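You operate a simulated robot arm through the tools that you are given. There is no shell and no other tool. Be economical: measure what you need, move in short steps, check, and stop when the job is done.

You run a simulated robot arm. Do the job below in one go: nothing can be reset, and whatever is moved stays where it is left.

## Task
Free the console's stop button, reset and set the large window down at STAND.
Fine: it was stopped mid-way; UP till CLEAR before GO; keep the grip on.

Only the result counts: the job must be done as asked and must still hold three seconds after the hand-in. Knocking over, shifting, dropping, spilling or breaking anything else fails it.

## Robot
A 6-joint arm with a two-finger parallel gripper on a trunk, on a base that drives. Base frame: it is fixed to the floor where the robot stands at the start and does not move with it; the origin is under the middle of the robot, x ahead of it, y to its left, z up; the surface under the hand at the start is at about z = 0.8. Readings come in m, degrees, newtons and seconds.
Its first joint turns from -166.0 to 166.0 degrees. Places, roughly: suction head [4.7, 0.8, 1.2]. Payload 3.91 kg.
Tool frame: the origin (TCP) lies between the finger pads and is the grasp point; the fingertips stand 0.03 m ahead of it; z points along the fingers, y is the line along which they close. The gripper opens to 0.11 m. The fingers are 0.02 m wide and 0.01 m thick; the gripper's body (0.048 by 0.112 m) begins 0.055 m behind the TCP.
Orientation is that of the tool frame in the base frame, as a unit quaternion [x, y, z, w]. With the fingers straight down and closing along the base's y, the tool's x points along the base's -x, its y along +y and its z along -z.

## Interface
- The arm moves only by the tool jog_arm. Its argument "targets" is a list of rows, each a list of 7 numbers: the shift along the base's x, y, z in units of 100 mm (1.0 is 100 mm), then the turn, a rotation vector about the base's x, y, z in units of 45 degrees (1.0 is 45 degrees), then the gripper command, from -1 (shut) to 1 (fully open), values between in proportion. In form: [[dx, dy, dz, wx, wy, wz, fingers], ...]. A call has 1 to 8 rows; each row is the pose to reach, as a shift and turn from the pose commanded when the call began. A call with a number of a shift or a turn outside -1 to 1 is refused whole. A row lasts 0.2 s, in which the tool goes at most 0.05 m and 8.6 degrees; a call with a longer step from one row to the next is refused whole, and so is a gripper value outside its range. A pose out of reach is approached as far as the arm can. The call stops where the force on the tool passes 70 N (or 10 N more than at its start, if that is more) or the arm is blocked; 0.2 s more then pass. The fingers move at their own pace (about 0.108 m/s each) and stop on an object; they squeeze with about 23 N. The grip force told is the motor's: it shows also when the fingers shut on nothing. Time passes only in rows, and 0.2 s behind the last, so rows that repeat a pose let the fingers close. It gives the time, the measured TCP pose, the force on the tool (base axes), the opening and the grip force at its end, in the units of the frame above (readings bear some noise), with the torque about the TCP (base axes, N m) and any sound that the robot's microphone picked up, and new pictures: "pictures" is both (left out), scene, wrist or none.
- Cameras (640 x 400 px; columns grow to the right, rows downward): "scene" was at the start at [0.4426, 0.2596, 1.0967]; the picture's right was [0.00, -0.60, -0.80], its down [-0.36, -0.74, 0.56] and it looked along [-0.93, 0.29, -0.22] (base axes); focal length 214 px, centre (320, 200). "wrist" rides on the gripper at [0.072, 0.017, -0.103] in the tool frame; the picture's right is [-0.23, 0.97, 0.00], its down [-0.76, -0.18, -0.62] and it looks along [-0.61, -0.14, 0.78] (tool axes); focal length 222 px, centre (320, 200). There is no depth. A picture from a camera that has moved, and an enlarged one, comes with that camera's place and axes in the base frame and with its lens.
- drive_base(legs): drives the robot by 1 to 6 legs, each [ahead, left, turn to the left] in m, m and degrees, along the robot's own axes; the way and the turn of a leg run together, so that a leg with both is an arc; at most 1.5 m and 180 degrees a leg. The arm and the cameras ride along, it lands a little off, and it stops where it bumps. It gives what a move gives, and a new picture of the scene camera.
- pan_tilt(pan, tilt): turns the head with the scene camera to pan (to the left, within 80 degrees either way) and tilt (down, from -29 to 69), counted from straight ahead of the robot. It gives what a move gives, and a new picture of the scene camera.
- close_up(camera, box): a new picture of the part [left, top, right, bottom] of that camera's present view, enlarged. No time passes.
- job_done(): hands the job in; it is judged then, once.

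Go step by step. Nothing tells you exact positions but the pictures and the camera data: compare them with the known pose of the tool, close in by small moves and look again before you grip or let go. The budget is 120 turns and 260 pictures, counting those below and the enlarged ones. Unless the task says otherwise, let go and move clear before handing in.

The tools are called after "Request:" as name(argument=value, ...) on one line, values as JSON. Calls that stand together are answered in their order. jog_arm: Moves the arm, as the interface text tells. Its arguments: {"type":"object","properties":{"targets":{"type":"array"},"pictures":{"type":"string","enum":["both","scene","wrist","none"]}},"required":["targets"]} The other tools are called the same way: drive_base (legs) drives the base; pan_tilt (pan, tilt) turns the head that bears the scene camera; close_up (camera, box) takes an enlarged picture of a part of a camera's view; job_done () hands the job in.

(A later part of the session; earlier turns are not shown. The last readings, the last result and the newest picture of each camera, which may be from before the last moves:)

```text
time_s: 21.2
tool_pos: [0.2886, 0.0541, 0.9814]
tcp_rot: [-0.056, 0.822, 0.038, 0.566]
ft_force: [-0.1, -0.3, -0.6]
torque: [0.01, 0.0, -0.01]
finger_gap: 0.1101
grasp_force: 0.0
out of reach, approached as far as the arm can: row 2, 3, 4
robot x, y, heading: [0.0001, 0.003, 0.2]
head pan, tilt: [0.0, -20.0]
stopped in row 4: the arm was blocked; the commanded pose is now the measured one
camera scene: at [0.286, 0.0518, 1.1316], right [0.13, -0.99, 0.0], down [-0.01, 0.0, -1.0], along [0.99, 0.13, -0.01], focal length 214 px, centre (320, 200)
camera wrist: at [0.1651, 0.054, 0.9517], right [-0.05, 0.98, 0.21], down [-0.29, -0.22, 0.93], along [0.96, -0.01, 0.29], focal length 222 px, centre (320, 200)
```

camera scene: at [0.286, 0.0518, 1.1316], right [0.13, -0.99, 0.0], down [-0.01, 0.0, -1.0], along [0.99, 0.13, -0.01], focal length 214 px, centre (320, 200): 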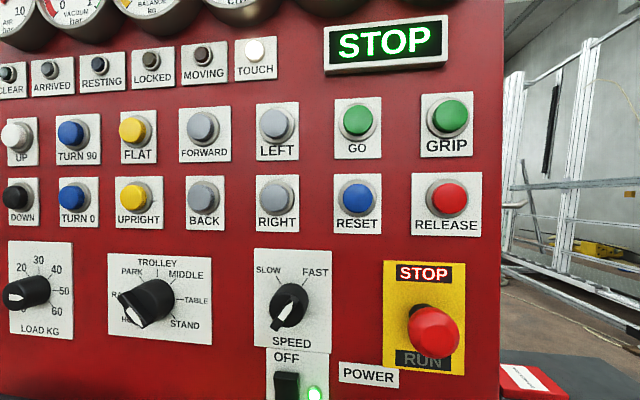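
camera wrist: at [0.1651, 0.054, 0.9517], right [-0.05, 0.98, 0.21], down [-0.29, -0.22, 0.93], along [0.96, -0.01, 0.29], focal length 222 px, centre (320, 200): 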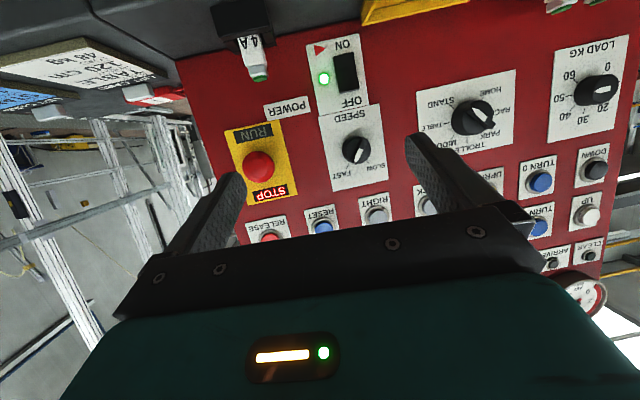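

The arm is cramped this close to its own axis. The floor just behind is free, so I'll back the base off 0.2 m and shift 0.15 m left.

Request:
drive_base(legs=[[-0.22, 0, 0], [0, 0.15, 0]])

```text
time_s: 23.9
tool_pos: [0.068, 0.2041, 0.9814]
tcp_rot: [-0.055, 0.821, 0.037, 0.567]
ft_force: [0.3, 0.6, -0.2]
torque: [0.03, 0.01, -0.01]
finger_gap: 0.1102
grasp_force: 0.1
robot x, y, heading: [-0.2225, 0.1525, 0.1]
head pan, tilt: [0.0, -20.0]
camera scene: at [0.0657, 0.2019, 1.1316], right [0.13, -0.99, 0.0], down [-0.01, 0.0, -1.0], along [0.99, 0.13, -0.01], focal length 214 px, centre (320, 200)
```

scene: 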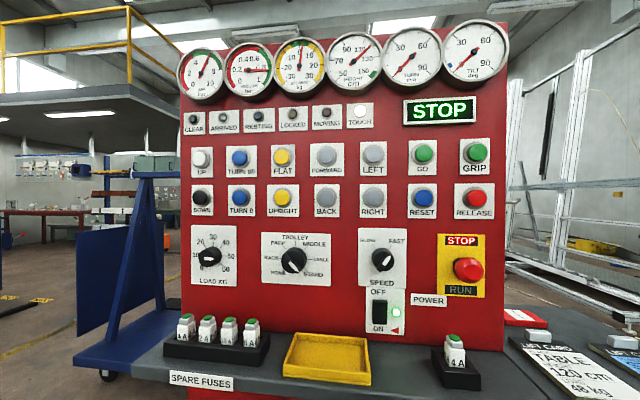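

The whole console is in view, and a new sighting confirms the mushroom at about (0.526, -0.034, 0.992). I'll level the tool forward and approach it.

Request:
pan_tilt(pan=0, tilt=20)

Request:
jog_arm(targets=[[0.3, -0.3, 0, 0, 0, -0.08, 1], [0.6, -0.6, 0, 0, 0, -0.169, 1], [0.9, -0.9, 0.05, 0, 0, -0.169, 1], [1, -1, 0.1, 0, 0, -0.169, 1]], pictures="none")

Request:
jog_arm(targets=[[0.3, -0.3, 0, 0, -0.16, 0, 1], [0.6, -0.6, 0, 0, -0.32, 0, 1], [0.9, -0.9, 0, 0, -0.46, 0, 1], [1, -1, 0, 0, -0.46, 0, 1], [1, -1, 0, 0, -0.46, 0, 1]], pictures="both")

```text
time_s: 24.9
tool_pos: [0.0675, 0.203, 0.981]
tcp_rot: [-0.054, 0.821, 0.036, 0.567]
ft_force: [-0.1, -0.3, -0.2]
torque: [0.03, 0.0, 0.0]
finger_gap: 0.1101
grasp_force: 0.0
robot x, y, heading: [-0.2216, 0.1529, -0.5]
head pan, tilt: [0.0, 20.0]
camera scene: at [0.0599, 0.201, 1.068], right [0.13, -0.99, 0.0], down [-0.65, -0.09, -0.76], along [0.75, 0.1, -0.65], focal length 214 px, centre (320, 200)
```

scene: 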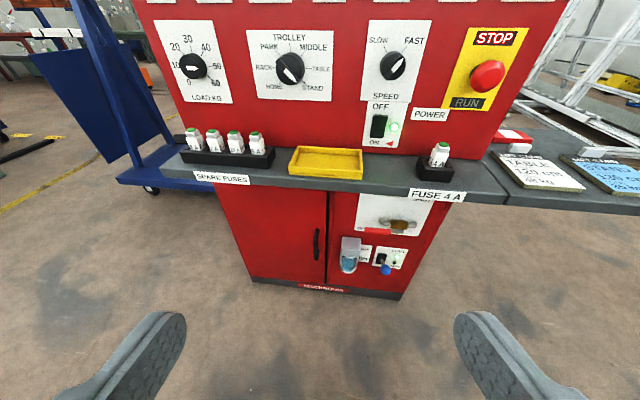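

```text
time_s: 25.9
tool_pos: [0.1727, 0.1203, 0.9926]
tcp_rot: [-0.02, 0.823, 0.013, 0.568]
ft_force: [-1.1, -7.0, -0.4]
torque: [0.28, -0.06, 0.51]
finger_gap: 0.1103
grasp_force: 0.0
robot x, y, heading: [-0.2179, 0.1473, -0.4]
head pan, tilt: [0.0, 20.0]
```

```text
time_s: 27.1
tool_pos: [0.2671, 0.0033, 0.9919]
tcp_rot: [0.0, 0.707, -0.001, 0.707]
ft_force: [-0.1, 0.4, 0.0]
torque: [-0.01, 0.05, 0.01]
finger_gap: 0.1099
grasp_force: 0.0
robot x, y, heading: [-0.2251, 0.1503, -0.1]
head pan, tilt: [0.0, 20.0]
camera scene: at [0.2294, 0.0022, 1.0694], right [0.0, -1.0, 0.0], down [-0.34, 0.0, -0.94], along [0.94, 0.0, -0.34], focal length 214 px, centre (320, 200)
camera wrist: at [0.1644, 0.021, 0.9199], right [0.0, 0.97, 0.23], down [-0.62, -0.18, 0.76], along [0.78, -0.14, 0.61], focal length 222 px, centre (320, 200)
```

scene: 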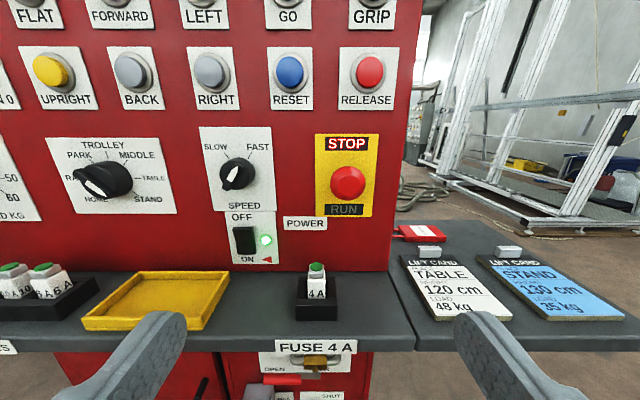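
wrist: 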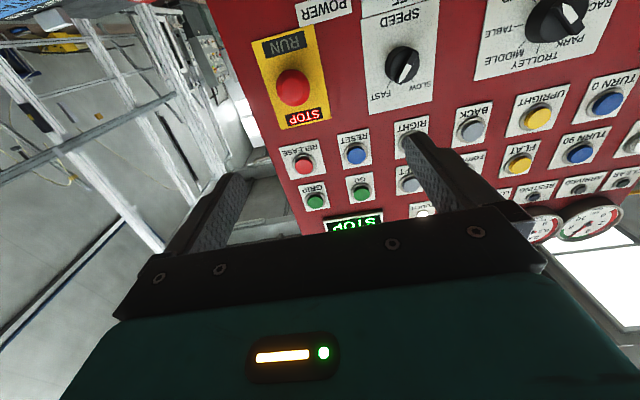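

The mushroom is now straight ahead and slightly right; my estimate is (0.526, -0.037, 0.990). I'll align and close in.

Request:
jog_arm(targets=[[0.4, -0.2, 0, 0, 0, 0, 1], [0.8, -0.4, -0.02, 0, 0, 0, 1], [1.0, -0.4, -0.02, 0, 0, 0, 1]], pictures="none")

Request:
jog_arm(targets=[[0.4, 0, 0, 0, 0, 0, 1], [0.8, 0, 0, 0, 0, 0, 1], [0.8, 0, 0, 0, 0, 0, 1]], pictures="both")

```text
time_s: 27.9
tool_pos: [0.3685, -0.0351, 0.9879]
tcp_rot: [0.0, 0.707, -0.001, 0.707]
ft_force: [-0.3, -0.8, 0.3]
torque: [0.01, 0.01, -0.07]
finger_gap: 0.1101
grasp_force: 0.0
robot x, y, heading: [-0.2196, 0.152, -0.2]
head pan, tilt: [0.0, 20.0]
```

```text
time_s: 28.7
tool_pos: [0.447, -0.0357, 0.9891]
tcp_rot: [0.0, 0.708, -0.001, 0.706]
ft_force: [0.2, -1.2, 0.1]
torque: [0.02, -0.02, 0.0]
finger_gap: 0.1097
grasp_force: 0.0
robot x, y, heading: [-0.2208, 0.1493, -0.2]
head pan, tilt: [0.0, 20.0]
camera scene: at [0.409, -0.0392, 1.0669], right [0.0, -1.0, 0.0], down [-0.34, 0.0, -0.94], along [0.94, 0.0, -0.34], focal length 214 px, centre (320, 200)
camera wrist: at [0.3438, -0.0203, 0.9174], right [0.0, 0.97, 0.23], down [-0.62, -0.18, 0.76], along [0.78, -0.14, 0.61], focal length 222 px, centre (320, 200)
```

scene: 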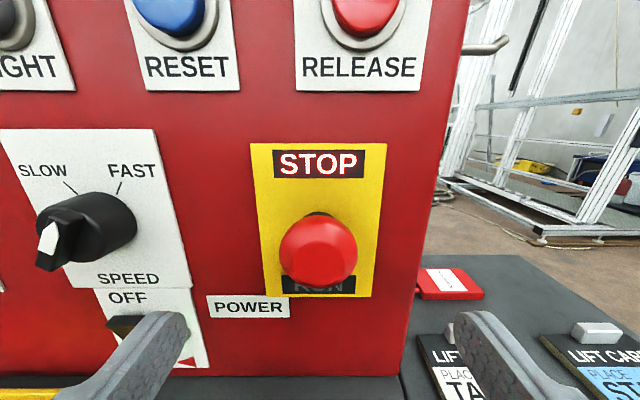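
wrist: 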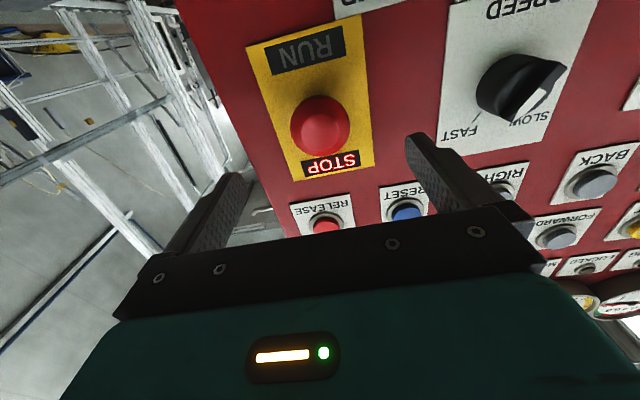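

The face is plain with no arrows. I'll advance around it, close the fingers and watch the reading.

Request:
jog_arm(targets=[[0.3, -0.01, 0.01, 0, 0, 0, 1], [0.6, -0.01, 0.01, 0, 0, 0, 1], [0.82, -0.01, 0.01, 0, 0, 0, 1], [0.82, -0.01, 0.01, 0, 0, 0, -1], [0.82, -0.01, 0.01, 0, 0, 0, -1], [0.82, -0.01, 0.01, 0, 0, 0, -1]], pictures="both")

```text
time_s: 30.1
tool_pos: [0.5283, -0.0355, 0.9902]
tcp_rot: [0.0, 0.707, 0.0, 0.707]
ft_force: [2.0, 1.3, 0.8]
torque: [0.03, -0.04, 0.04]
finger_gap: 0.0514
grasp_force: 45.3
robot x, y, heading: [-0.2231, 0.1499, -0.2]
head pan, tilt: [0.0, 20.0]
camera scene: at [0.4911, -0.0384, 1.068], right [0.0, -1.0, 0.0], down [-0.34, 0.0, -0.94], along [0.94, 0.0, -0.34], focal length 214 px, centre (320, 200)
camera wrist: at [0.426, -0.0196, 0.9185], right [0.0, 0.97, 0.23], down [-0.62, -0.18, 0.76], along [0.78, -0.14, 0.61], focal length 222 px, centre (320, 200)
```

scene: 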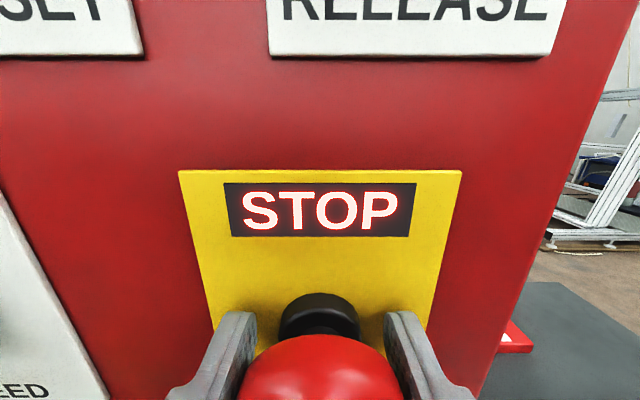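
wrist: 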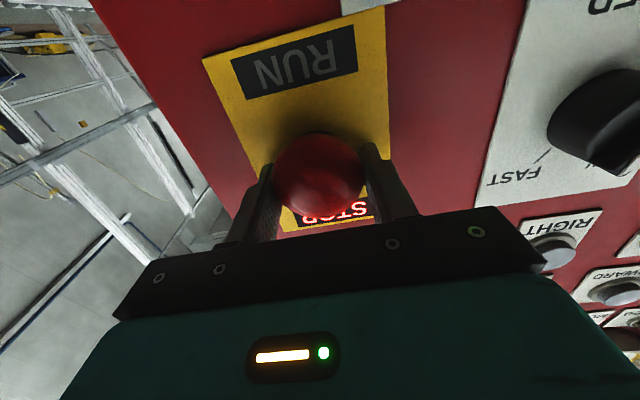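

It's gripped at 51 mm. I'll try a gentle pull first.

Request:
jog_arm(targets=[[-0.05, 0, 0, 0, 0, 0, -1], [-0.1, 0, 0, 0, 0, 0, -1], [-0.15, 0, 0, 0, 0, 0, -1]], pictures="scene")

```text
time_s: 30.9
tool_pos: [0.5164, -0.0362, 0.9898]
tcp_rot: [0.0, 0.708, -0.001, 0.706]
ft_force: [35.0, -3.5, 3.6]
torque: [0.02, 0.14, 0.01]
finger_gap: 0.051
grasp_force: 45.5
robot x, y, heading: [-0.218, 0.1488, 0.0]
head pan, tilt: [0.0, 20.0]
heard: click
camera scene: at [0.479, -0.0384, 1.068], right [0.0, -1.0, 0.0], down [-0.34, 0.0, -0.94], along [0.94, 0.0, -0.34], focal length 214 px, centre (320, 200)
```

scene: 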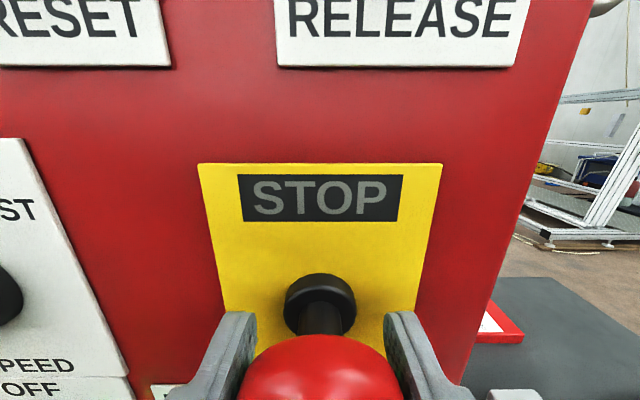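

It clicked out and the STOP lamp went dark. I'll ease the pull, open the fingers and back away.

Request:
jog_arm(targets=[[0.03, 0, 0, 0, 0, 0, 1], [0.03, 0, 0, 0, 0, 0, 1], [0.03, 0, 0, 0, 0, 0, 1], [-0.4, 0, 0, 0, 0, 0, 1], [-0.8, 0, 0, 0, 0, 0, 1], [-1, 0, 0, 0, 0, 0, 1]], pictures="scene")

Request:
jog_arm(targets=[[-0.4, 0, 0.1, 0, 0, 0, -1], [-0.8, 0, 0.2, 0, 0, 0, -1], [-1, 0, 0.3, 0, 0, 0, -1]], pictures="none")

Request:
pan_tilt(pan=0, tilt=-10)

```text
time_s: 32.3
tool_pos: [0.416, -0.0375, 0.9901]
tcp_rot: [0.0, 0.707, 0.0, 0.707]
ft_force: [-0.3, -0.1, 0.0]
torque: [0.04, -0.02, 0.01]
finger_gap: 0.1098
grasp_force: 0.1
robot x, y, heading: [-0.2199, 0.1461, 0.0]
head pan, tilt: [0.0, 20.0]
camera scene: at [0.378, -0.0386, 1.0682], right [0.0, -1.0, 0.0], down [-0.34, 0.0, -0.94], along [0.94, 0.0, -0.34], focal length 214 px, centre (320, 200)
```

scene: 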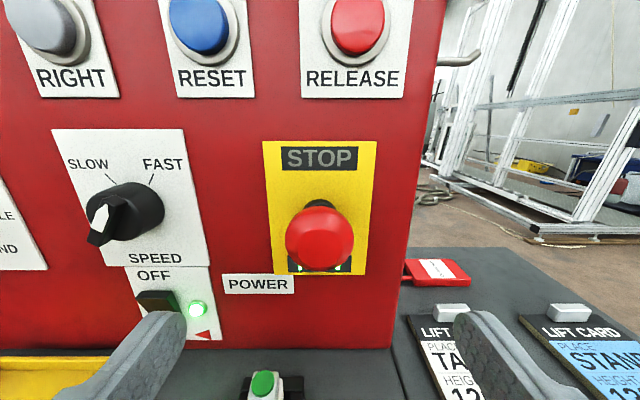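

```text
time_s: 33.1
tool_pos: [0.314, -0.0374, 1.0199]
tcp_rot: [0.0, 0.708, 0.0, 0.706]
ft_force: [-0.2, -0.4, -0.5]
torque: [-0.04, -0.01, 0.03]
finger_gap: 0.0001
grasp_force: 23.0
robot x, y, heading: [-0.2181, 0.1544, -0.0]
head pan, tilt: [0.0, 20.0]
```

```text
time_s: 34.1
tool_pos: [0.3146, -0.0378, 1.0201]
tcp_rot: [0.0, 0.707, -0.001, 0.707]
ft_force: [0.0, 0.0, -0.1]
torque: [-0.03, 0.02, -0.02]
finger_gap: 0.0
grasp_force: 23.1
robot x, y, heading: [-0.2229, 0.1502, -0.2]
head pan, tilt: [0.0, -10.0]
camera scene: at [0.2682, -0.0392, 1.1459], right [0.0, -1.0, 0.0], down [0.17, 0.0, -0.99], along [0.99, 0.0, 0.17], focal length 214 px, centre (320, 200)
```

scene: 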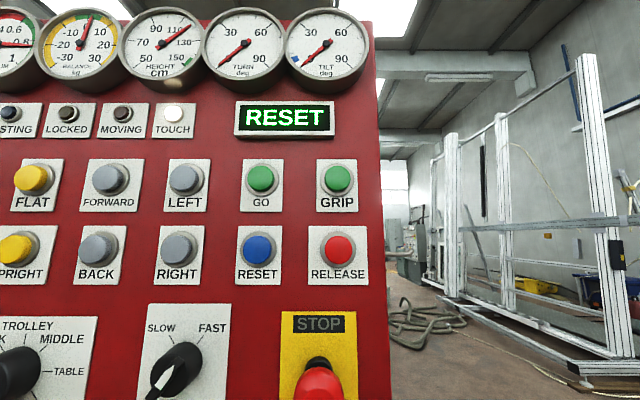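

The display now asks for RESET, and RUN is lit. RESET sits at about (0.565, 0.040, 1.129), so I'll line the closed fingertips up with it.

Request:
jog_arm(targets=[[0, 0.3, 0.4, 0, 0, 0, -1], [0.2, 0.6, 0.8, 0, 0, 0, -1], [0.5, 0.78, 1.0, 0, 0, 0, -1], [0.9, 0.78, 1.0, 0, 0, 0, -1]], pictures="none")

Request:
pan_tilt(pan=0, tilt=20)

Request:
jog_arm(targets=[[0.2, 0, 0.09, 0, 0, 0, -1], [0.5, 0, 0.09, 0, 0, 0, -1], [0.7, 0, 0.09, 0, 0, 0, -1]], pictures="both")

```text
refused: row 2 steps farther than a row can; nothing moved
```

```text
time_s: 35.0
tool_pos: [0.3146, -0.0366, 1.0218]
tcp_rot: [0.0, 0.708, -0.001, 0.706]
ft_force: [-0.2, 0.0, 0.1]
torque: [0.01, 0.02, 0.0]
finger_gap: 0.0
grasp_force: 23.1
robot x, y, heading: [-0.2221, 0.1508, 0.1]
head pan, tilt: [0.0, 20.0]
camera scene: at [0.277, -0.0393, 1.0985], right [0.0, -1.0, 0.0], down [-0.34, 0.0, -0.94], along [0.94, 0.0, -0.34], focal length 214 px, centre (320, 200)
```

scene: 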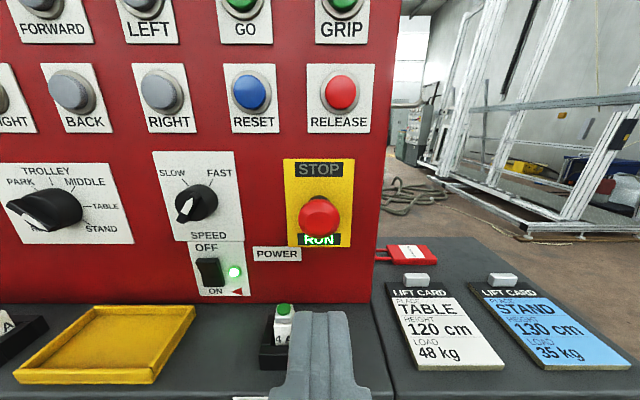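

```text
time_s: 35.8
tool_pos: [0.3852, -0.0372, 1.0307]
tcp_rot: [0.0, 0.708, -0.002, 0.706]
ft_force: [0.2, -0.5, -0.7]
torque: [-0.01, 0.0, -0.03]
finger_gap: 0.0
grasp_force: 23.0
robot x, y, heading: [-0.2201, 0.1521, -0.1]
head pan, tilt: [0.0, 20.0]
camera scene: at [0.3465, -0.0385, 1.1089], right [0.0, -1.0, 0.0], down [-0.34, 0.0, -0.94], along [0.94, 0.0, -0.34], focal length 214 px, centre (320, 200)
camera wrist: at [0.2814, -0.0197, 0.9594], right [0.0, 0.97, 0.23], down [-0.62, -0.18, 0.76], along [0.78, -0.14, 0.61], focal length 222 px, centre (320, 200)
```

scene: 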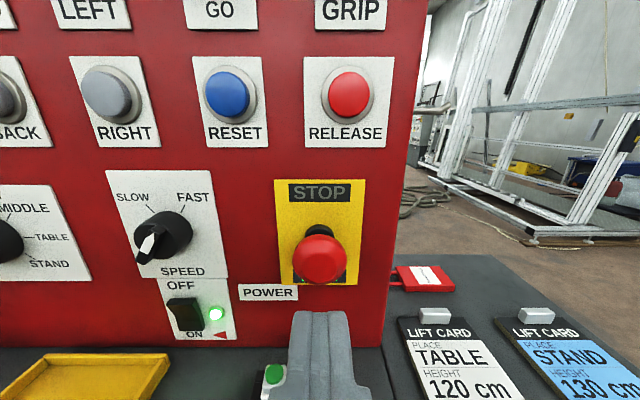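
wrist: 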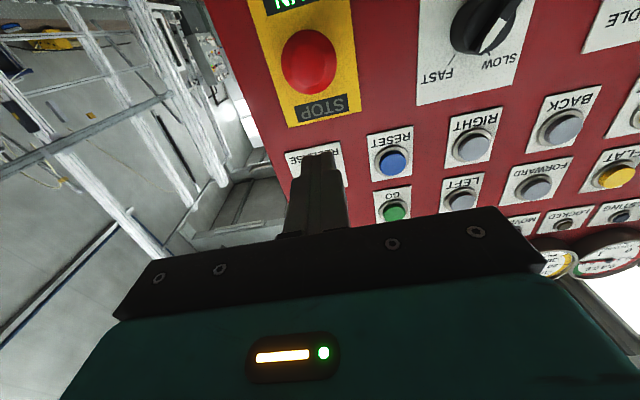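

I was refused on step size, but the arm is in a safe place. RESET re-measures to (0.565, 0.044, 1.132), so I'll move in front of it.

Request:
jog_arm(targets=[[0, 0.25, 0.35, 0, 0, 0, -1], [0, 0.55, 0.7, 0, 0, 0, -1], [0.1, 0.81, 1.0, 0, 0, 0, -1], [0.5, 0.81, 1.0, 0, 0, 0, -1], [0.8, 0.81, 1.0, 0, 0, 0, -1], [0.8, 0.81, 1.0, 0, 0, 0, -1]], pictures="both")

```text
time_s: 37.2
tool_pos: [0.4639, 0.0439, 1.1292]
tcp_rot: [0.0, 0.707, -0.001, 0.707]
ft_force: [-0.4, 0.1, 0.5]
torque: [0.01, 0.01, -0.01]
finger_gap: 0.0
grasp_force: 22.4
robot x, y, heading: [-0.2195, 0.1496, 0.1]
head pan, tilt: [0.0, 20.0]
camera scene: at [0.4262, 0.0423, 1.207], right [0.0, -1.0, 0.0], down [-0.34, 0.0, -0.94], along [0.94, 0.0, -0.34], focal length 214 px, centre (320, 200)
camera wrist: at [0.361, 0.0611, 1.0575], right [0.0, 0.97, 0.23], down [-0.62, -0.18, 0.76], along [0.78, -0.14, 0.61], focal length 222 px, centre (320, 200)
```

scene: 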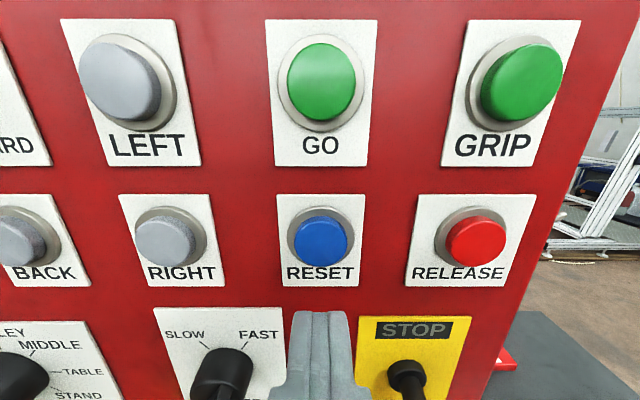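
wrist: 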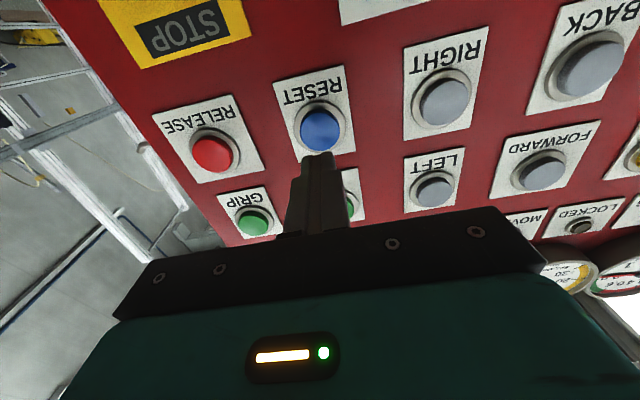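

It's well aligned. I'll press RESET slowly.

Request:
jog_arm(targets=[[0.4, 0, 0.01, 0, 0, 0, -1], [0.6, 0, 0.01, 0, 0, 0, -1], [0.7, 0, 0.01, 0, 0, 0, -1], [0.75, 0, 0.01, 0, 0, 0, -1]], pictures="scene")

```text
time_s: 38.3
tool_pos: [0.5306, 0.043, 1.1316]
tcp_rot: [0.001, 0.707, -0.002, 0.707]
ft_force: [-54.3, 5.0, -1.4]
torque: [0.13, 0.02, 0.13]
finger_gap: 0.0
grasp_force: 23.0
robot x, y, heading: [-0.2225, 0.1506, 0.2]
head pan, tilt: [0.0, 20.0]
heard: click
stopped in row 4: the force on the tool passed its limit at 125 N (the readings are from after the stop); the commanded pose is now the measured one
camera scene: at [0.4932, 0.0412, 1.21], right [0.0, -1.0, 0.0], down [-0.34, 0.0, -0.94], along [0.94, 0.0, -0.34], focal length 214 px, centre (320, 200)
```

scene: 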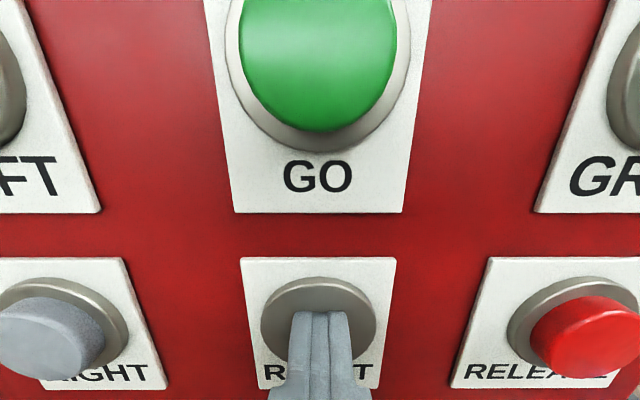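

It clicked, and the button bottoms out near TCP x 0.53. I'll back off and check the display.

Request:
jog_arm(targets=[[-0.4, 0, 0, 0, 0, 0, -1], [-0.8, 0, 0, 0, 0, 0, -1], [-1, 0, 0, 0, 0, 0, -1]], pictures="none")

Request:
jog_arm(targets=[[-0.4, 0.2, 0, 0, 0, 0, -1], [-0.8, 0.4, 0, 0, 0, 0, -1], [-1, 0.8, 0, 0, 0, 0, -1]], pictures="none")

Request:
pan_tilt(pan=0, tilt=0)

```text
time_s: 39.1
tool_pos: [0.436, 0.0428, 1.1273]
tcp_rot: [0.001, 0.709, -0.001, 0.705]
ft_force: [0.2, 0.7, -0.4]
torque: [0.02, -0.01, 0.02]
finger_gap: 0.0
grasp_force: 22.7
robot x, y, heading: [-0.22, 0.1533, -0.2]
head pan, tilt: [0.0, 20.0]
```

```text
time_s: 39.9
tool_pos: [0.3336, 0.123, 1.128]
tcp_rot: [0.002, 0.709, -0.002, 0.706]
ft_force: [0.1, -0.3, -0.5]
torque: [0.0, 0.02, 0.0]
finger_gap: 0.0
grasp_force: 23.6
robot x, y, heading: [-0.2226, 0.1498, -0.1]
head pan, tilt: [0.0, 20.0]
```

```text
time_s: 40.7
tool_pos: [0.3339, 0.1226, 1.129]
tcp_rot: [0.001, 0.71, -0.002, 0.705]
ft_force: [0.2, 0.0, -0.6]
torque: [0.03, 0.03, -0.01]
finger_gap: 0.0
grasp_force: 22.7
robot x, y, heading: [-0.2243, 0.1494, -0.1]
head pan, tilt: [0.0, 0.0]
camera scene: at [0.2935, 0.1211, 1.2387], right [0.0, -1.0, 0.0], down [-0.01, 0.0, -1.0], along [1.0, 0.0, -0.01], focal length 214 px, centre (320, 200)
```

scene: 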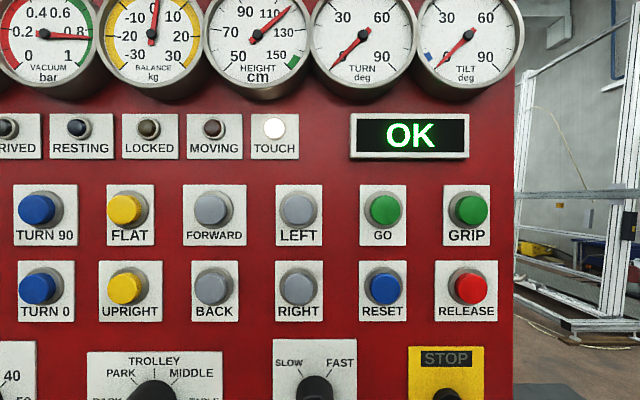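

The display says OK. UP is next, at about (0.55, 0.567, 1.229). I'll drive the base left so I don't have to stretch the arm.

Request:
drive_base(legs=[[0, 0.38, 0]])

```text
time_s: 43.1
tool_pos: [0.3324, 0.5061, 1.1291]
tcp_rot: [-0.003, 0.709, 0.002, 0.705]
ft_force: [-0.2, -0.2, 0.1]
torque: [-0.04, 0.02, 0.03]
finger_gap: 0.0001
grasp_force: 22.8
robot x, y, heading: [-0.2253, 0.5265, 0.3]
head pan, tilt: [0.0, 0.0]
camera scene: at [0.2929, 0.504, 1.2388], right [0.0, -1.0, 0.0], down [0.0, 0.0, -1.0], along [1.0, 0.0, 0.0], focal length 214 px, centre (320, 200)
```

scene: 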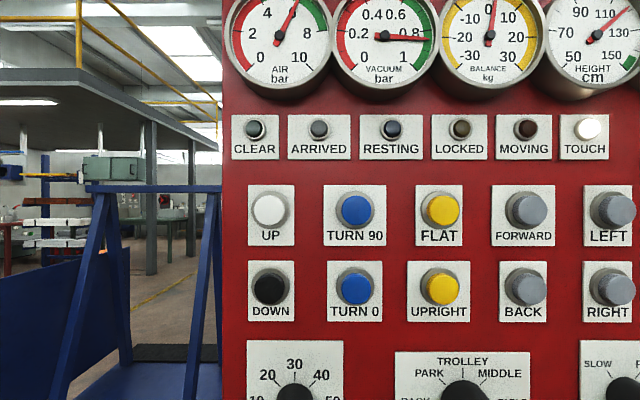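

UP is confirmed at (0.55, 0.567, 1.228), with CLEAR right above it. I'll align and look.

Request:
jog_arm(targets=[[0.2, 0.2, 0.35, 0, 0, 0, -1], [0.5, 0.4, 0.7, 0, 0, 0, -1], [0.8, 0.61, 1.0, 0, 0, 0, -1], [1.0, 0.61, 1.0, 0, 0, 0, -1]], pictures="none")

Request:
pan_tilt(pan=0, tilt=15)

```text
refused: row 2 steps farther than a row can; nothing moved
```

```text
time_s: 43.9
tool_pos: [0.3335, 0.5057, 1.1292]
tcp_rot: [-0.003, 0.709, 0.002, 0.706]
ft_force: [1.1, -0.2, 0.3]
torque: [0.0, -0.02, 0.01]
finger_gap: 0.0
grasp_force: 22.7
robot x, y, heading: [-0.2223, 0.5248, 0.3]
head pan, tilt: [0.0, 15.0]
camera scene: at [0.2962, 0.504, 1.2147], right [0.0, -1.0, 0.0], down [-0.26, 0.0, -0.96], along [0.96, 0.0, -0.26], focal length 214 px, centre (320, 200)
```

scene: 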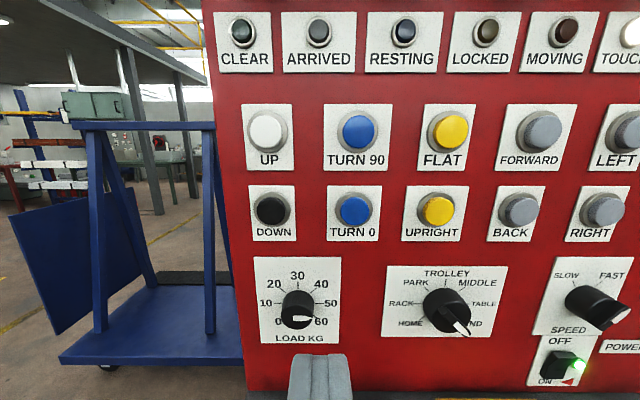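

Smaller steps this time.

Request:
jog_arm(targets=[[0.2, 0.2, 0.3, 0, 0, 0, -1], [0.4, 0.4, 0.6, 0, 0, 0, -1], [0.6, 0.61, 0.9, 0, 0, 0, -1], [0.9, 0.61, 0.99, 0, 0, 0, -1], [1.0, 0.61, 0.99, 0, 0, 0, -1], [1.0, 0.61, 0.99, 0, 0, 0, -1]], pictures="scene")

```text
time_s: 45.3
tool_pos: [0.4342, 0.5682, 1.2287]
tcp_rot: [-0.002, 0.708, 0.001, 0.706]
ft_force: [-0.1, 0.6, 0.3]
torque: [-0.01, -0.01, -0.01]
finger_gap: 0.0
grasp_force: 23.2
out of reach, approached as far as the arm can: row 2, 3, 4
robot x, y, heading: [-0.2255, 0.5317, 0.5]
head pan, tilt: [0.0, 15.0]
camera scene: at [0.3961, 0.5656, 1.3142], right [0.0, -1.0, 0.0], down [-0.26, 0.0, -0.96], along [0.96, 0.0, -0.26], focal length 214 px, centre (320, 200)
```

scene: 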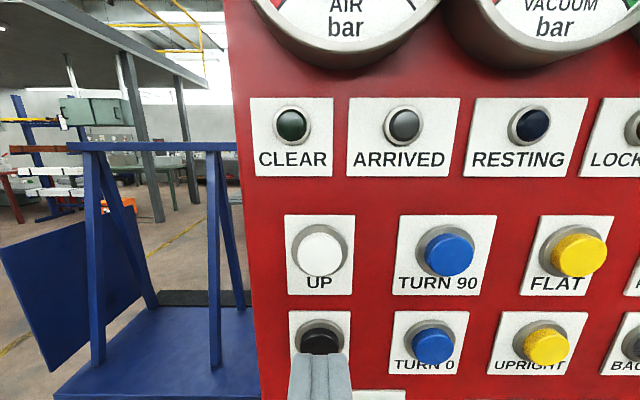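

UP is straight ahead. I'll press it, hold briefly and watch CLEAR.

Request:
jog_arm(targets=[[0.4, 0, 0, 0, 0, 0, -1], [0.75, 0, 0, 0, 0, 0, -1], [0.88, 0, 0, 0, 0, 0, -1], [0.92, 0, 0, 0, 0, 0, -1], [0.92, 0, 0, 0, 0, 0, -1]], pictures="scene")

```text
time_s: 46.5
tool_pos: [0.5242, 0.5684, 1.2263]
tcp_rot: [-0.003, 0.709, 0.002, 0.705]
ft_force: [-9.9, 1.1, -5.2]
torque: [0.01, 0.09, 0.02]
finger_gap: 0.0
grasp_force: 22.5
robot x, y, heading: [-0.2261, 0.5288, 0.6]
head pan, tilt: [0.0, 15.0]
heard: click
camera scene: at [0.4869, 0.5656, 1.3141], right [0.0, -1.0, 0.0], down [-0.26, 0.0, -0.96], along [0.96, 0.0, -0.26], focal length 214 px, centre (320, 200)
```

scene: 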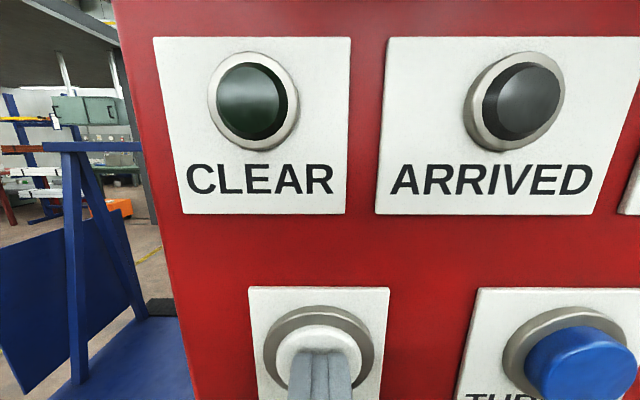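

It clicked and is held down. I'll hold on and check CLEAR.

Request:
jog_arm(targets=[[0.01, 0, 0, 0, 0, 0, -1], [0.01, 0, 0, 0, 0, 0, -1], [0.01, 0, 0, 0, 0, 0, -1], [0.01, 0, 0, 0, 0, 0, -1], [0.01, 0, 0, 0, 0, 0, -1]], pictures="scene")

Request:
pan_tilt(pan=-60, tilt=0)

```text
time_s: 47.7
tool_pos: [0.5257, 0.5668, 1.2272]
tcp_rot: [-0.002, 0.708, 0.001, 0.706]
ft_force: [-16.7, 2.6, -4.7]
torque: [-0.02, 0.13, 0.03]
finger_gap: 0.0
grasp_force: 23.0
robot x, y, heading: [-0.2214, 0.5274, 0.4]
head pan, tilt: [0.0, 15.0]
camera scene: at [0.4878, 0.5656, 1.3143], right [0.0, -1.0, 0.0], down [-0.26, 0.0, -0.96], along [0.96, 0.0, -0.26], focal length 214 px, centre (320, 200)
```

scene: 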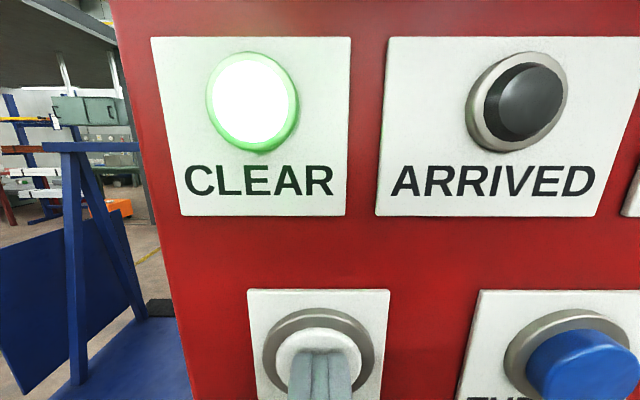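

```text
time_s: 49.0
tool_pos: [0.5253, 0.567, 1.2276]
tcp_rot: [-0.002, 0.709, 0.001, 0.706]
ft_force: [-15.3, 1.9, -2.2]
torque: [-0.04, 0.04, 0.06]
finger_gap: 0.0
grasp_force: 23.0
robot x, y, heading: [-0.2223, 0.5278, 0.2]
head pan, tilt: [-60.0, 0.0]
camera scene: at [0.4399, 0.4874, 1.3388], right [-0.86, -0.5, 0.0], down [0.0, 0.0, -1.0], along [0.5, -0.86, 0.0], focal length 214 px, centre (320, 200)
```

scene: 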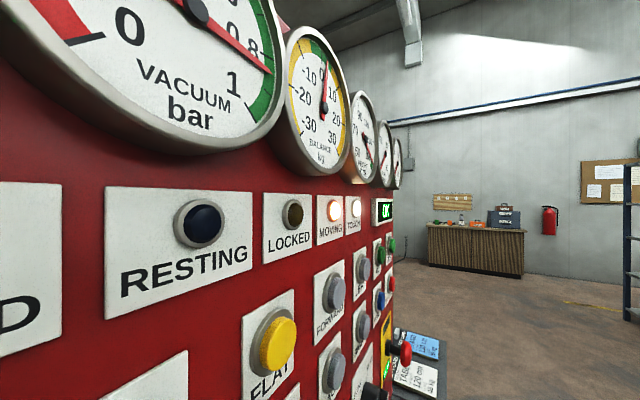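

CLEAR is lit. I'll release UP and back off to read the gauges.

Request:
jog_arm(targets=[[-0.4, 0, 0, 0, 0, 0, -1], [-0.8, 0, 0, 0, 0, 0, -1], [-1, 0, 0, 0, 0, 0, -1]], pictures="none")

Request:
drive_base(legs=[[-0.12, -0.3, 0]])

Request:
pan_tilt(pan=0, tilt=-5)

```text
time_s: 49.8
tool_pos: [0.4273, 0.5653, 1.2271]
tcp_rot: [-0.002, 0.709, 0.001, 0.705]
ft_force: [0.6, 0.0, -0.2]
torque: [0.02, -0.02, 0.0]
finger_gap: 0.0
grasp_force: 22.9
robot x, y, heading: [-0.2265, 0.5303, 0.2]
head pan, tilt: [-60.0, 0.0]
```

```text
time_s: 51.9
tool_pos: [0.3081, 0.2678, 1.228]
tcp_rot: [-0.002, 0.709, 0.001, 0.706]
ft_force: [-0.4, 0.3, 0.0]
torque: [0.02, 0.06, -0.04]
finger_gap: 0.0
grasp_force: 22.7
robot x, y, heading: [-0.3413, 0.2307, 0.3]
head pan, tilt: [-60.0, 0.0]
camera scene: at [0.2227, 0.1873, 1.3384], right [-0.86, -0.5, 0.0], down [0.0, 0.0, -1.0], along [0.5, -0.86, 0.0], focal length 214 px, centre (320, 200)
```

scene: 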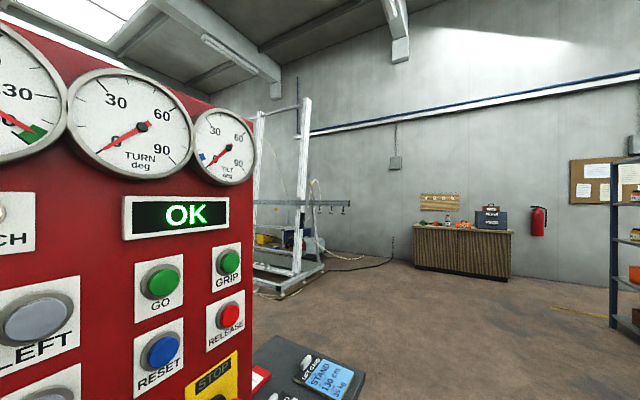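

```text
time_s: 53.2
tool_pos: [0.3079, 0.2677, 1.2278]
tcp_rot: [-0.002, 0.709, 0.001, 0.705]
ft_force: [0.5, -0.7, 0.2]
torque: [0.0, 0.0, 0.0]
finger_gap: 0.0
grasp_force: 23.2
robot x, y, heading: [-0.3422, 0.2303, 0.4]
head pan, tilt: [0.0, -5.0]
camera scene: at [0.2649, 0.2653, 1.3459], right [0.0, -1.0, 0.0], down [0.08, 0.0, -1.0], along [1.0, 0.0, 0.08], focal length 214 px, centre (320, 200)
```

scene: 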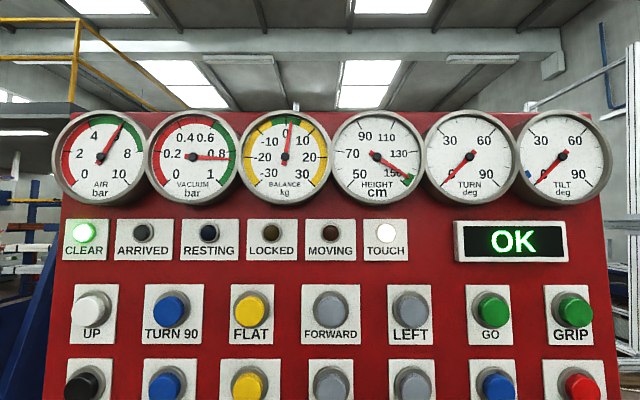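

CLEAR is lit, height is in the green zone and the display says OK. Before travelling I'll set SPEED to SLOW for a gentle set-down, so I'm moving to that knob.

Request:
drive_base(legs=[[0.1, -0.15, 0]])

Request:
jog_arm(targets=[[0, 0, -0.45, 0, 0, 0, 0], [0, 0, -0.9, 0, 0, 0, 0.2], [0, 0, -1, 0, 0, 0, 0.2]], pictures="none")

Request:
jog_arm(targets=[[0, 0, -0.45, 0, 0, 0, 0.2], [0, 0, -0.9, 0, 0, 0, 0.2], [0, 0, -1, 0, 0, 0, 0.2], [0, 0, -1, 0, 0, 0, 0.2]], pictures="none")

Request:
pan_tilt(pan=0, tilt=20)

```text
time_s: 54.7
tool_pos: [0.4118, 0.1187, 1.2286]
tcp_rot: [-0.002, 0.709, 0.001, 0.705]
ft_force: [0.5, 0.1, 0.2]
torque: [0.02, -0.03, 0.03]
finger_gap: 0.0
grasp_force: 23.0
robot x, y, heading: [-0.2365, 0.0818, 0.5]
head pan, tilt: [0.0, -5.0]
camera scene: at [0.3684, 0.1169, 1.3459], right [0.01, -1.0, 0.0], down [0.08, 0.0, -1.0], along [1.0, 0.01, 0.08], focal length 214 px, centre (320, 200)
```

scene: 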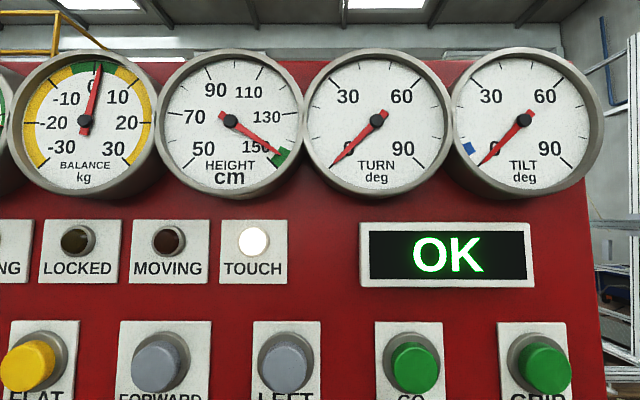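

```text
time_s: 55.5
tool_pos: [0.4109, 0.1195, 1.1277]
tcp_rot: [-0.001, 0.709, 0.001, 0.706]
ft_force: [-0.1, 0.2, -0.1]
torque: [0.0, -0.01, 0.0]
finger_gap: 0.0661
grasp_force: 0.1
robot x, y, heading: [-0.2367, 0.0821, 0.2]
head pan, tilt: [0.0, -5.0]
```

```text
time_s: 56.5
tool_pos: [0.4113, 0.1187, 1.0279]
tcp_rot: [-0.002, 0.708, 0.002, 0.706]
ft_force: [-0.5, -0.6, -0.1]
torque: [-0.02, 0.0, 0.02]
finger_gap: 0.0663
grasp_force: 0.1
robot x, y, heading: [-0.241, 0.0778, 0.1]
head pan, tilt: [0.0, -5.0]
```

```text
time_s: 57.4
tool_pos: [0.4133, 0.1195, 1.0279]
tcp_rot: [-0.002, 0.709, 0.001, 0.705]
ft_force: [-0.3, 0.6, 0.2]
torque: [0.03, -0.01, 0.05]
finger_gap: 0.066
grasp_force: 0.0
robot x, y, heading: [-0.2413, 0.0821, 0.6]
head pan, tilt: [0.0, 20.0]
camera scene: at [0.3751, 0.1163, 1.1061], right [0.01, -1.0, 0.0], down [-0.35, 0.0, -0.94], along [0.94, 0.0, -0.35], focal length 214 px, centre (320, 200)
```

scene: 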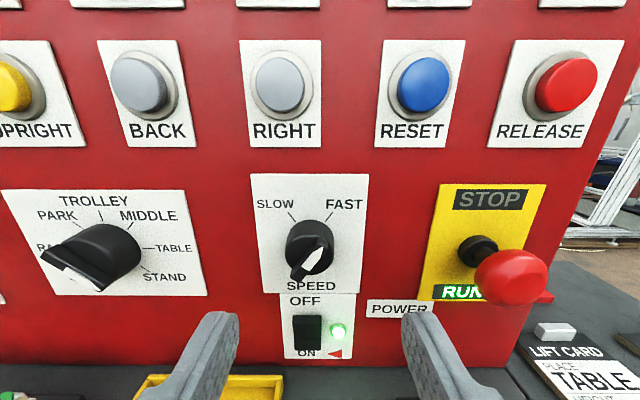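

The SPEED knob is at about (0.53, 0.126, 1.0) and points to FAST. I'll roll the gripper to match the pointer and move to just in front of it.

Request:
jog_arm(targets=[[0, 0.02, -0.1, 0.18, 0, 0, 0.2], [0, 0.05, -0.2, 0.36, 0, 0, 0.2], [0, 0.06, -0.28, 0.54, 0, 0, 0.2], [0.1, 0.06, -0.28, 0.72, 0, 0, 0.2], [0.3, 0.06, -0.28, 0.78, 0, 0, 0.2], [0.4, 0.06, -0.28, 0.78, 0, 0, 0.2]], pictures="both")

```text
time_s: 58.8
tool_pos: [0.4514, 0.1254, 0.9999]
tcp_rot: [0.211, 0.675, 0.215, 0.673]
ft_force: [-0.9, 0.0, 0.7]
torque: [0.02, 0.02, 0.01]
finger_gap: 0.0657
grasp_force: 0.0
robot x, y, heading: [-0.2365, 0.0839, 0.4]
head pan, tilt: [0.0, 20.0]
camera scene: at [0.4135, 0.0777, 1.0639], right [0.01, -0.82, -0.57], down [-0.35, 0.54, -0.77], along [0.94, 0.2, -0.28], focal length 214 px, centre (320, 200)
camera wrist: at [0.3478, 0.1794, 0.9514], right [0.0, 0.67, 0.75], down [-0.62, -0.59, 0.52], along [0.79, -0.46, 0.41], focal length 222 px, centre (320, 200)
```

scene: 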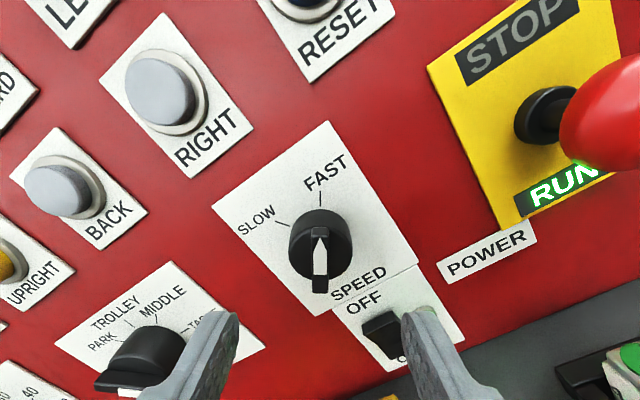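
wrist: 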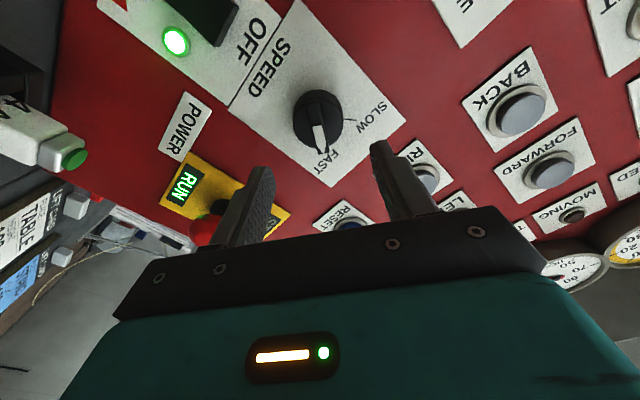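

The pointer now lines up with the fingers. I'll advance and close on the knob.

Request:
jog_arm(targets=[[0.3, 0, 0, 0, 0, 0, 0.2], [0.55, 0, 0, 0, 0, 0, 0.2], [0.75, 0, 0, 0, 0, 0, 0.2], [0.75, 0, 0, 0, 0, 0, -1], [0.75, 0, 0, 0, 0, 0, -1], [0.75, 0, 0, 0, 0, 0, -1]], pictures="scene")

```text
time_s: 60.2
tool_pos: [0.5273, 0.1249, 0.9994]
tcp_rot: [0.211, 0.675, 0.215, 0.673]
ft_force: [10.4, 10.8, 2.8]
torque: [-0.05, -0.04, 0.41]
finger_gap: 0.0445
grasp_force: 45.0
robot x, y, heading: [-0.2377, 0.0829, 0.4]
head pan, tilt: [0.0, 20.0]
camera scene: at [0.4896, 0.0784, 1.0631], right [0.01, -0.82, -0.57], down [-0.35, 0.54, -0.77], along [0.94, 0.2, -0.28], focal length 214 px, centre (320, 200)
```

scene: 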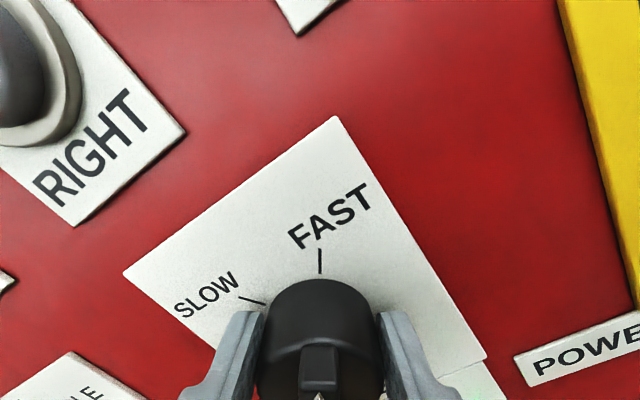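

It's gripped. I'll turn it counter-clockwise towards SLOW.

Request:
jog_arm(targets=[[0, 0, 0, -0.18, 0, 0, -1], [0, 0, 0, -0.36, 0, 0, -1], [0, 0, 0, -0.54, 0, 0, -1], [0, 0, 0, -0.72, 0, 0, -1], [0, 0, 0, -0.9, 0, 0, -1]], pictures="none")

Request:
jog_arm(targets=[[0, 0, 0, -0.18, 0, 0, -1], [0, 0, 0, -0.36, 0, 0, -1], [0, 0, 0, -0.54, 0, 0, -1], [0, 0, 0, -0.64, 0, 0, -1]], pictures="scene")

```text
time_s: 61.4
tool_pos: [0.5266, 0.1291, 0.9996]
tcp_rot: [-0.038, 0.707, -0.031, 0.705]
ft_force: [20.8, 45.9, 16.4]
torque: [0.19, -0.68, 1.28]
finger_gap: 0.0445
grasp_force: 45.6
robot x, y, heading: [-0.2381, 0.0807, 0.6]
head pan, tilt: [0.0, 20.0]
```

```text
time_s: 62.4
tool_pos: [0.5277, 0.1304, 0.9975]
tcp_rot: [-0.213, 0.678, -0.207, 0.673]
ft_force: [-4.6, 63.5, -8.5]
torque: [0.17, 0.3, 1.78]
finger_gap: 0.0442
grasp_force: 45.1
robot x, y, heading: [-0.2411, 0.0788, 0.5]
head pan, tilt: [0.0, 20.0]
camera scene: at [0.4886, 0.1716, 1.0624], right [0.01, -0.82, 0.57], down [-0.35, -0.53, -0.77], along [0.94, -0.19, -0.29], focal length 214 px, centre (320, 200)
```

scene: 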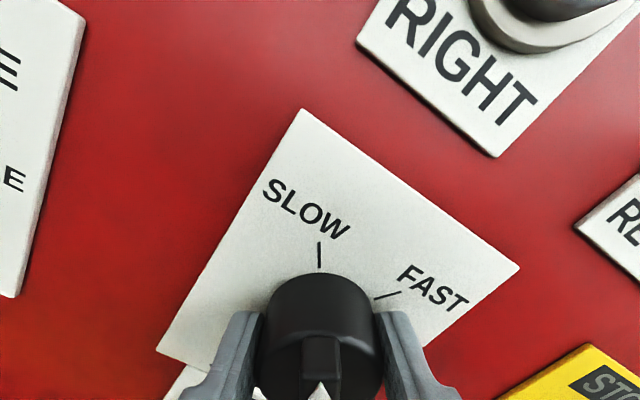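

The pointer now lines up with SLOW. I'll open, back away and check.

Request:
jog_arm(targets=[[0, 0, 0, 0, 0, 0, 0.3], [0, 0, 0, 0, 0, 0, 0.3], [0, 0, 0, 0, 0, 0, 0.3], [-0.4, 0, 0, 0, 0, 0, 0.3], [-0.8, 0, 0, 0, 0, 0, 0.3], [-1, 0, 0, 0, 0, 0, 0.3]], pictures="scene")

```text
time_s: 63.8
tool_pos: [0.427, 0.1252, 0.9992]
tcp_rot: [-0.21, 0.678, -0.206, 0.674]
ft_force: [0.9, 0.7, -0.1]
torque: [0.01, -0.02, 0.02]
finger_gap: 0.0714
grasp_force: 0.1
robot x, y, heading: [-0.2409, 0.0828, 0.3]
head pan, tilt: [0.0, 20.0]
camera scene: at [0.3892, 0.1675, 1.0644], right [0.01, -0.83, 0.56], down [-0.35, -0.53, -0.77], along [0.94, -0.19, -0.29], focal length 214 px, centre (320, 200)
```

scene: 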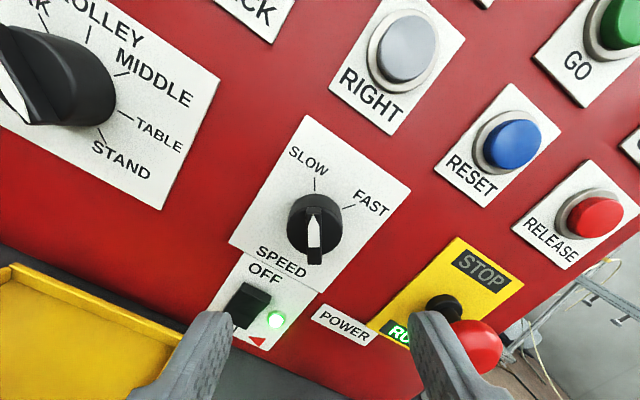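

SPEED is on SLOW. I'll roll back level and move up to GO at (0.55, 0.043, 1.227).

Request:
jog_arm(targets=[[0, 0, 0.2, 0.18, 0, 0, -1], [0, -0.1, 0.5, 0.36, 0, 0, -1], [0, -0.2, 0.8, 0.54, 0, 0, -1], [0, -0.3, 1, 0.72, 0, 0, -1], [0, -0.4, 1, 0.758, 0, 0, -1]], pictures="none")

Request:
jog_arm(targets=[[0, -0.1, 0.4, 0, 0, 0, -1], [0, -0.3, 0.8, 0, 0, 0, -1], [0, -0.42, 1, 0, 0, 0, -1], [0, -0.42, 1, 0, 0, 0, -1]], pictures="none")

Request:
jog_arm(targets=[[0, 0, 0.28, 0, 0, 0, -1], [0.1, 0, 0.28, 0, 0, 0, -1], [0.1, 0, 0.28, 0, 0, 0, -1]], pictures="scene")

```text
time_s: 65.0
tool_pos: [0.427, 0.0856, 1.0984]
tcp_rot: [-0.003, 0.709, 0.002, 0.706]
ft_force: [-0.2, 0.8, 0.7]
torque: [0.0, 0.01, 0.04]
finger_gap: 0.0
grasp_force: 23.0
robot x, y, heading: [-0.2388, 0.083, 0.4]
head pan, tilt: [0.0, 20.0]
```

```text
time_s: 66.0
tool_pos: [0.4274, 0.044, 1.1991]
tcp_rot: [-0.003, 0.709, 0.001, 0.705]
ft_force: [0.0, 0.1, 0.8]
torque: [0.01, 0.02, -0.02]
finger_gap: 0.0
grasp_force: 23.1
robot x, y, heading: [-0.24, 0.082, 0.4]
head pan, tilt: [0.0, 20.0]
```

```text
time_s: 66.8
tool_pos: [0.4351, 0.044, 1.2281]
tcp_rot: [-0.003, 0.709, 0.001, 0.705]
ft_force: [-0.7, -0.5, 0.1]
torque: [0.03, 0.03, 0.02]
finger_gap: 0.0002
grasp_force: 23.2
robot x, y, heading: [-0.2413, 0.0826, 0.4]
head pan, tilt: [0.0, 20.0]
camera scene: at [0.3984, 0.0411, 1.3062], right [0.01, -1.0, 0.0], down [-0.35, 0.0, -0.94], along [0.94, 0.0, -0.35], focal length 214 px, centre (320, 200)
```

scene: 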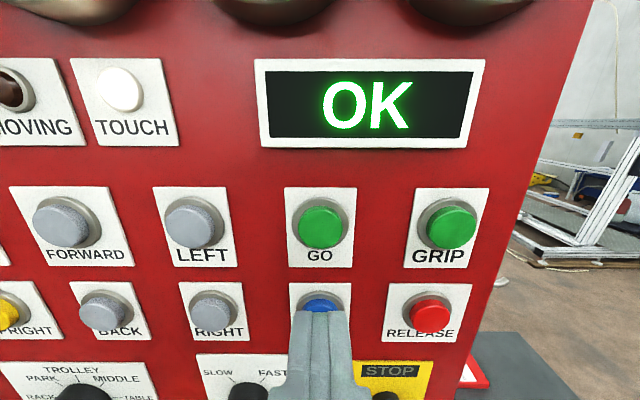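

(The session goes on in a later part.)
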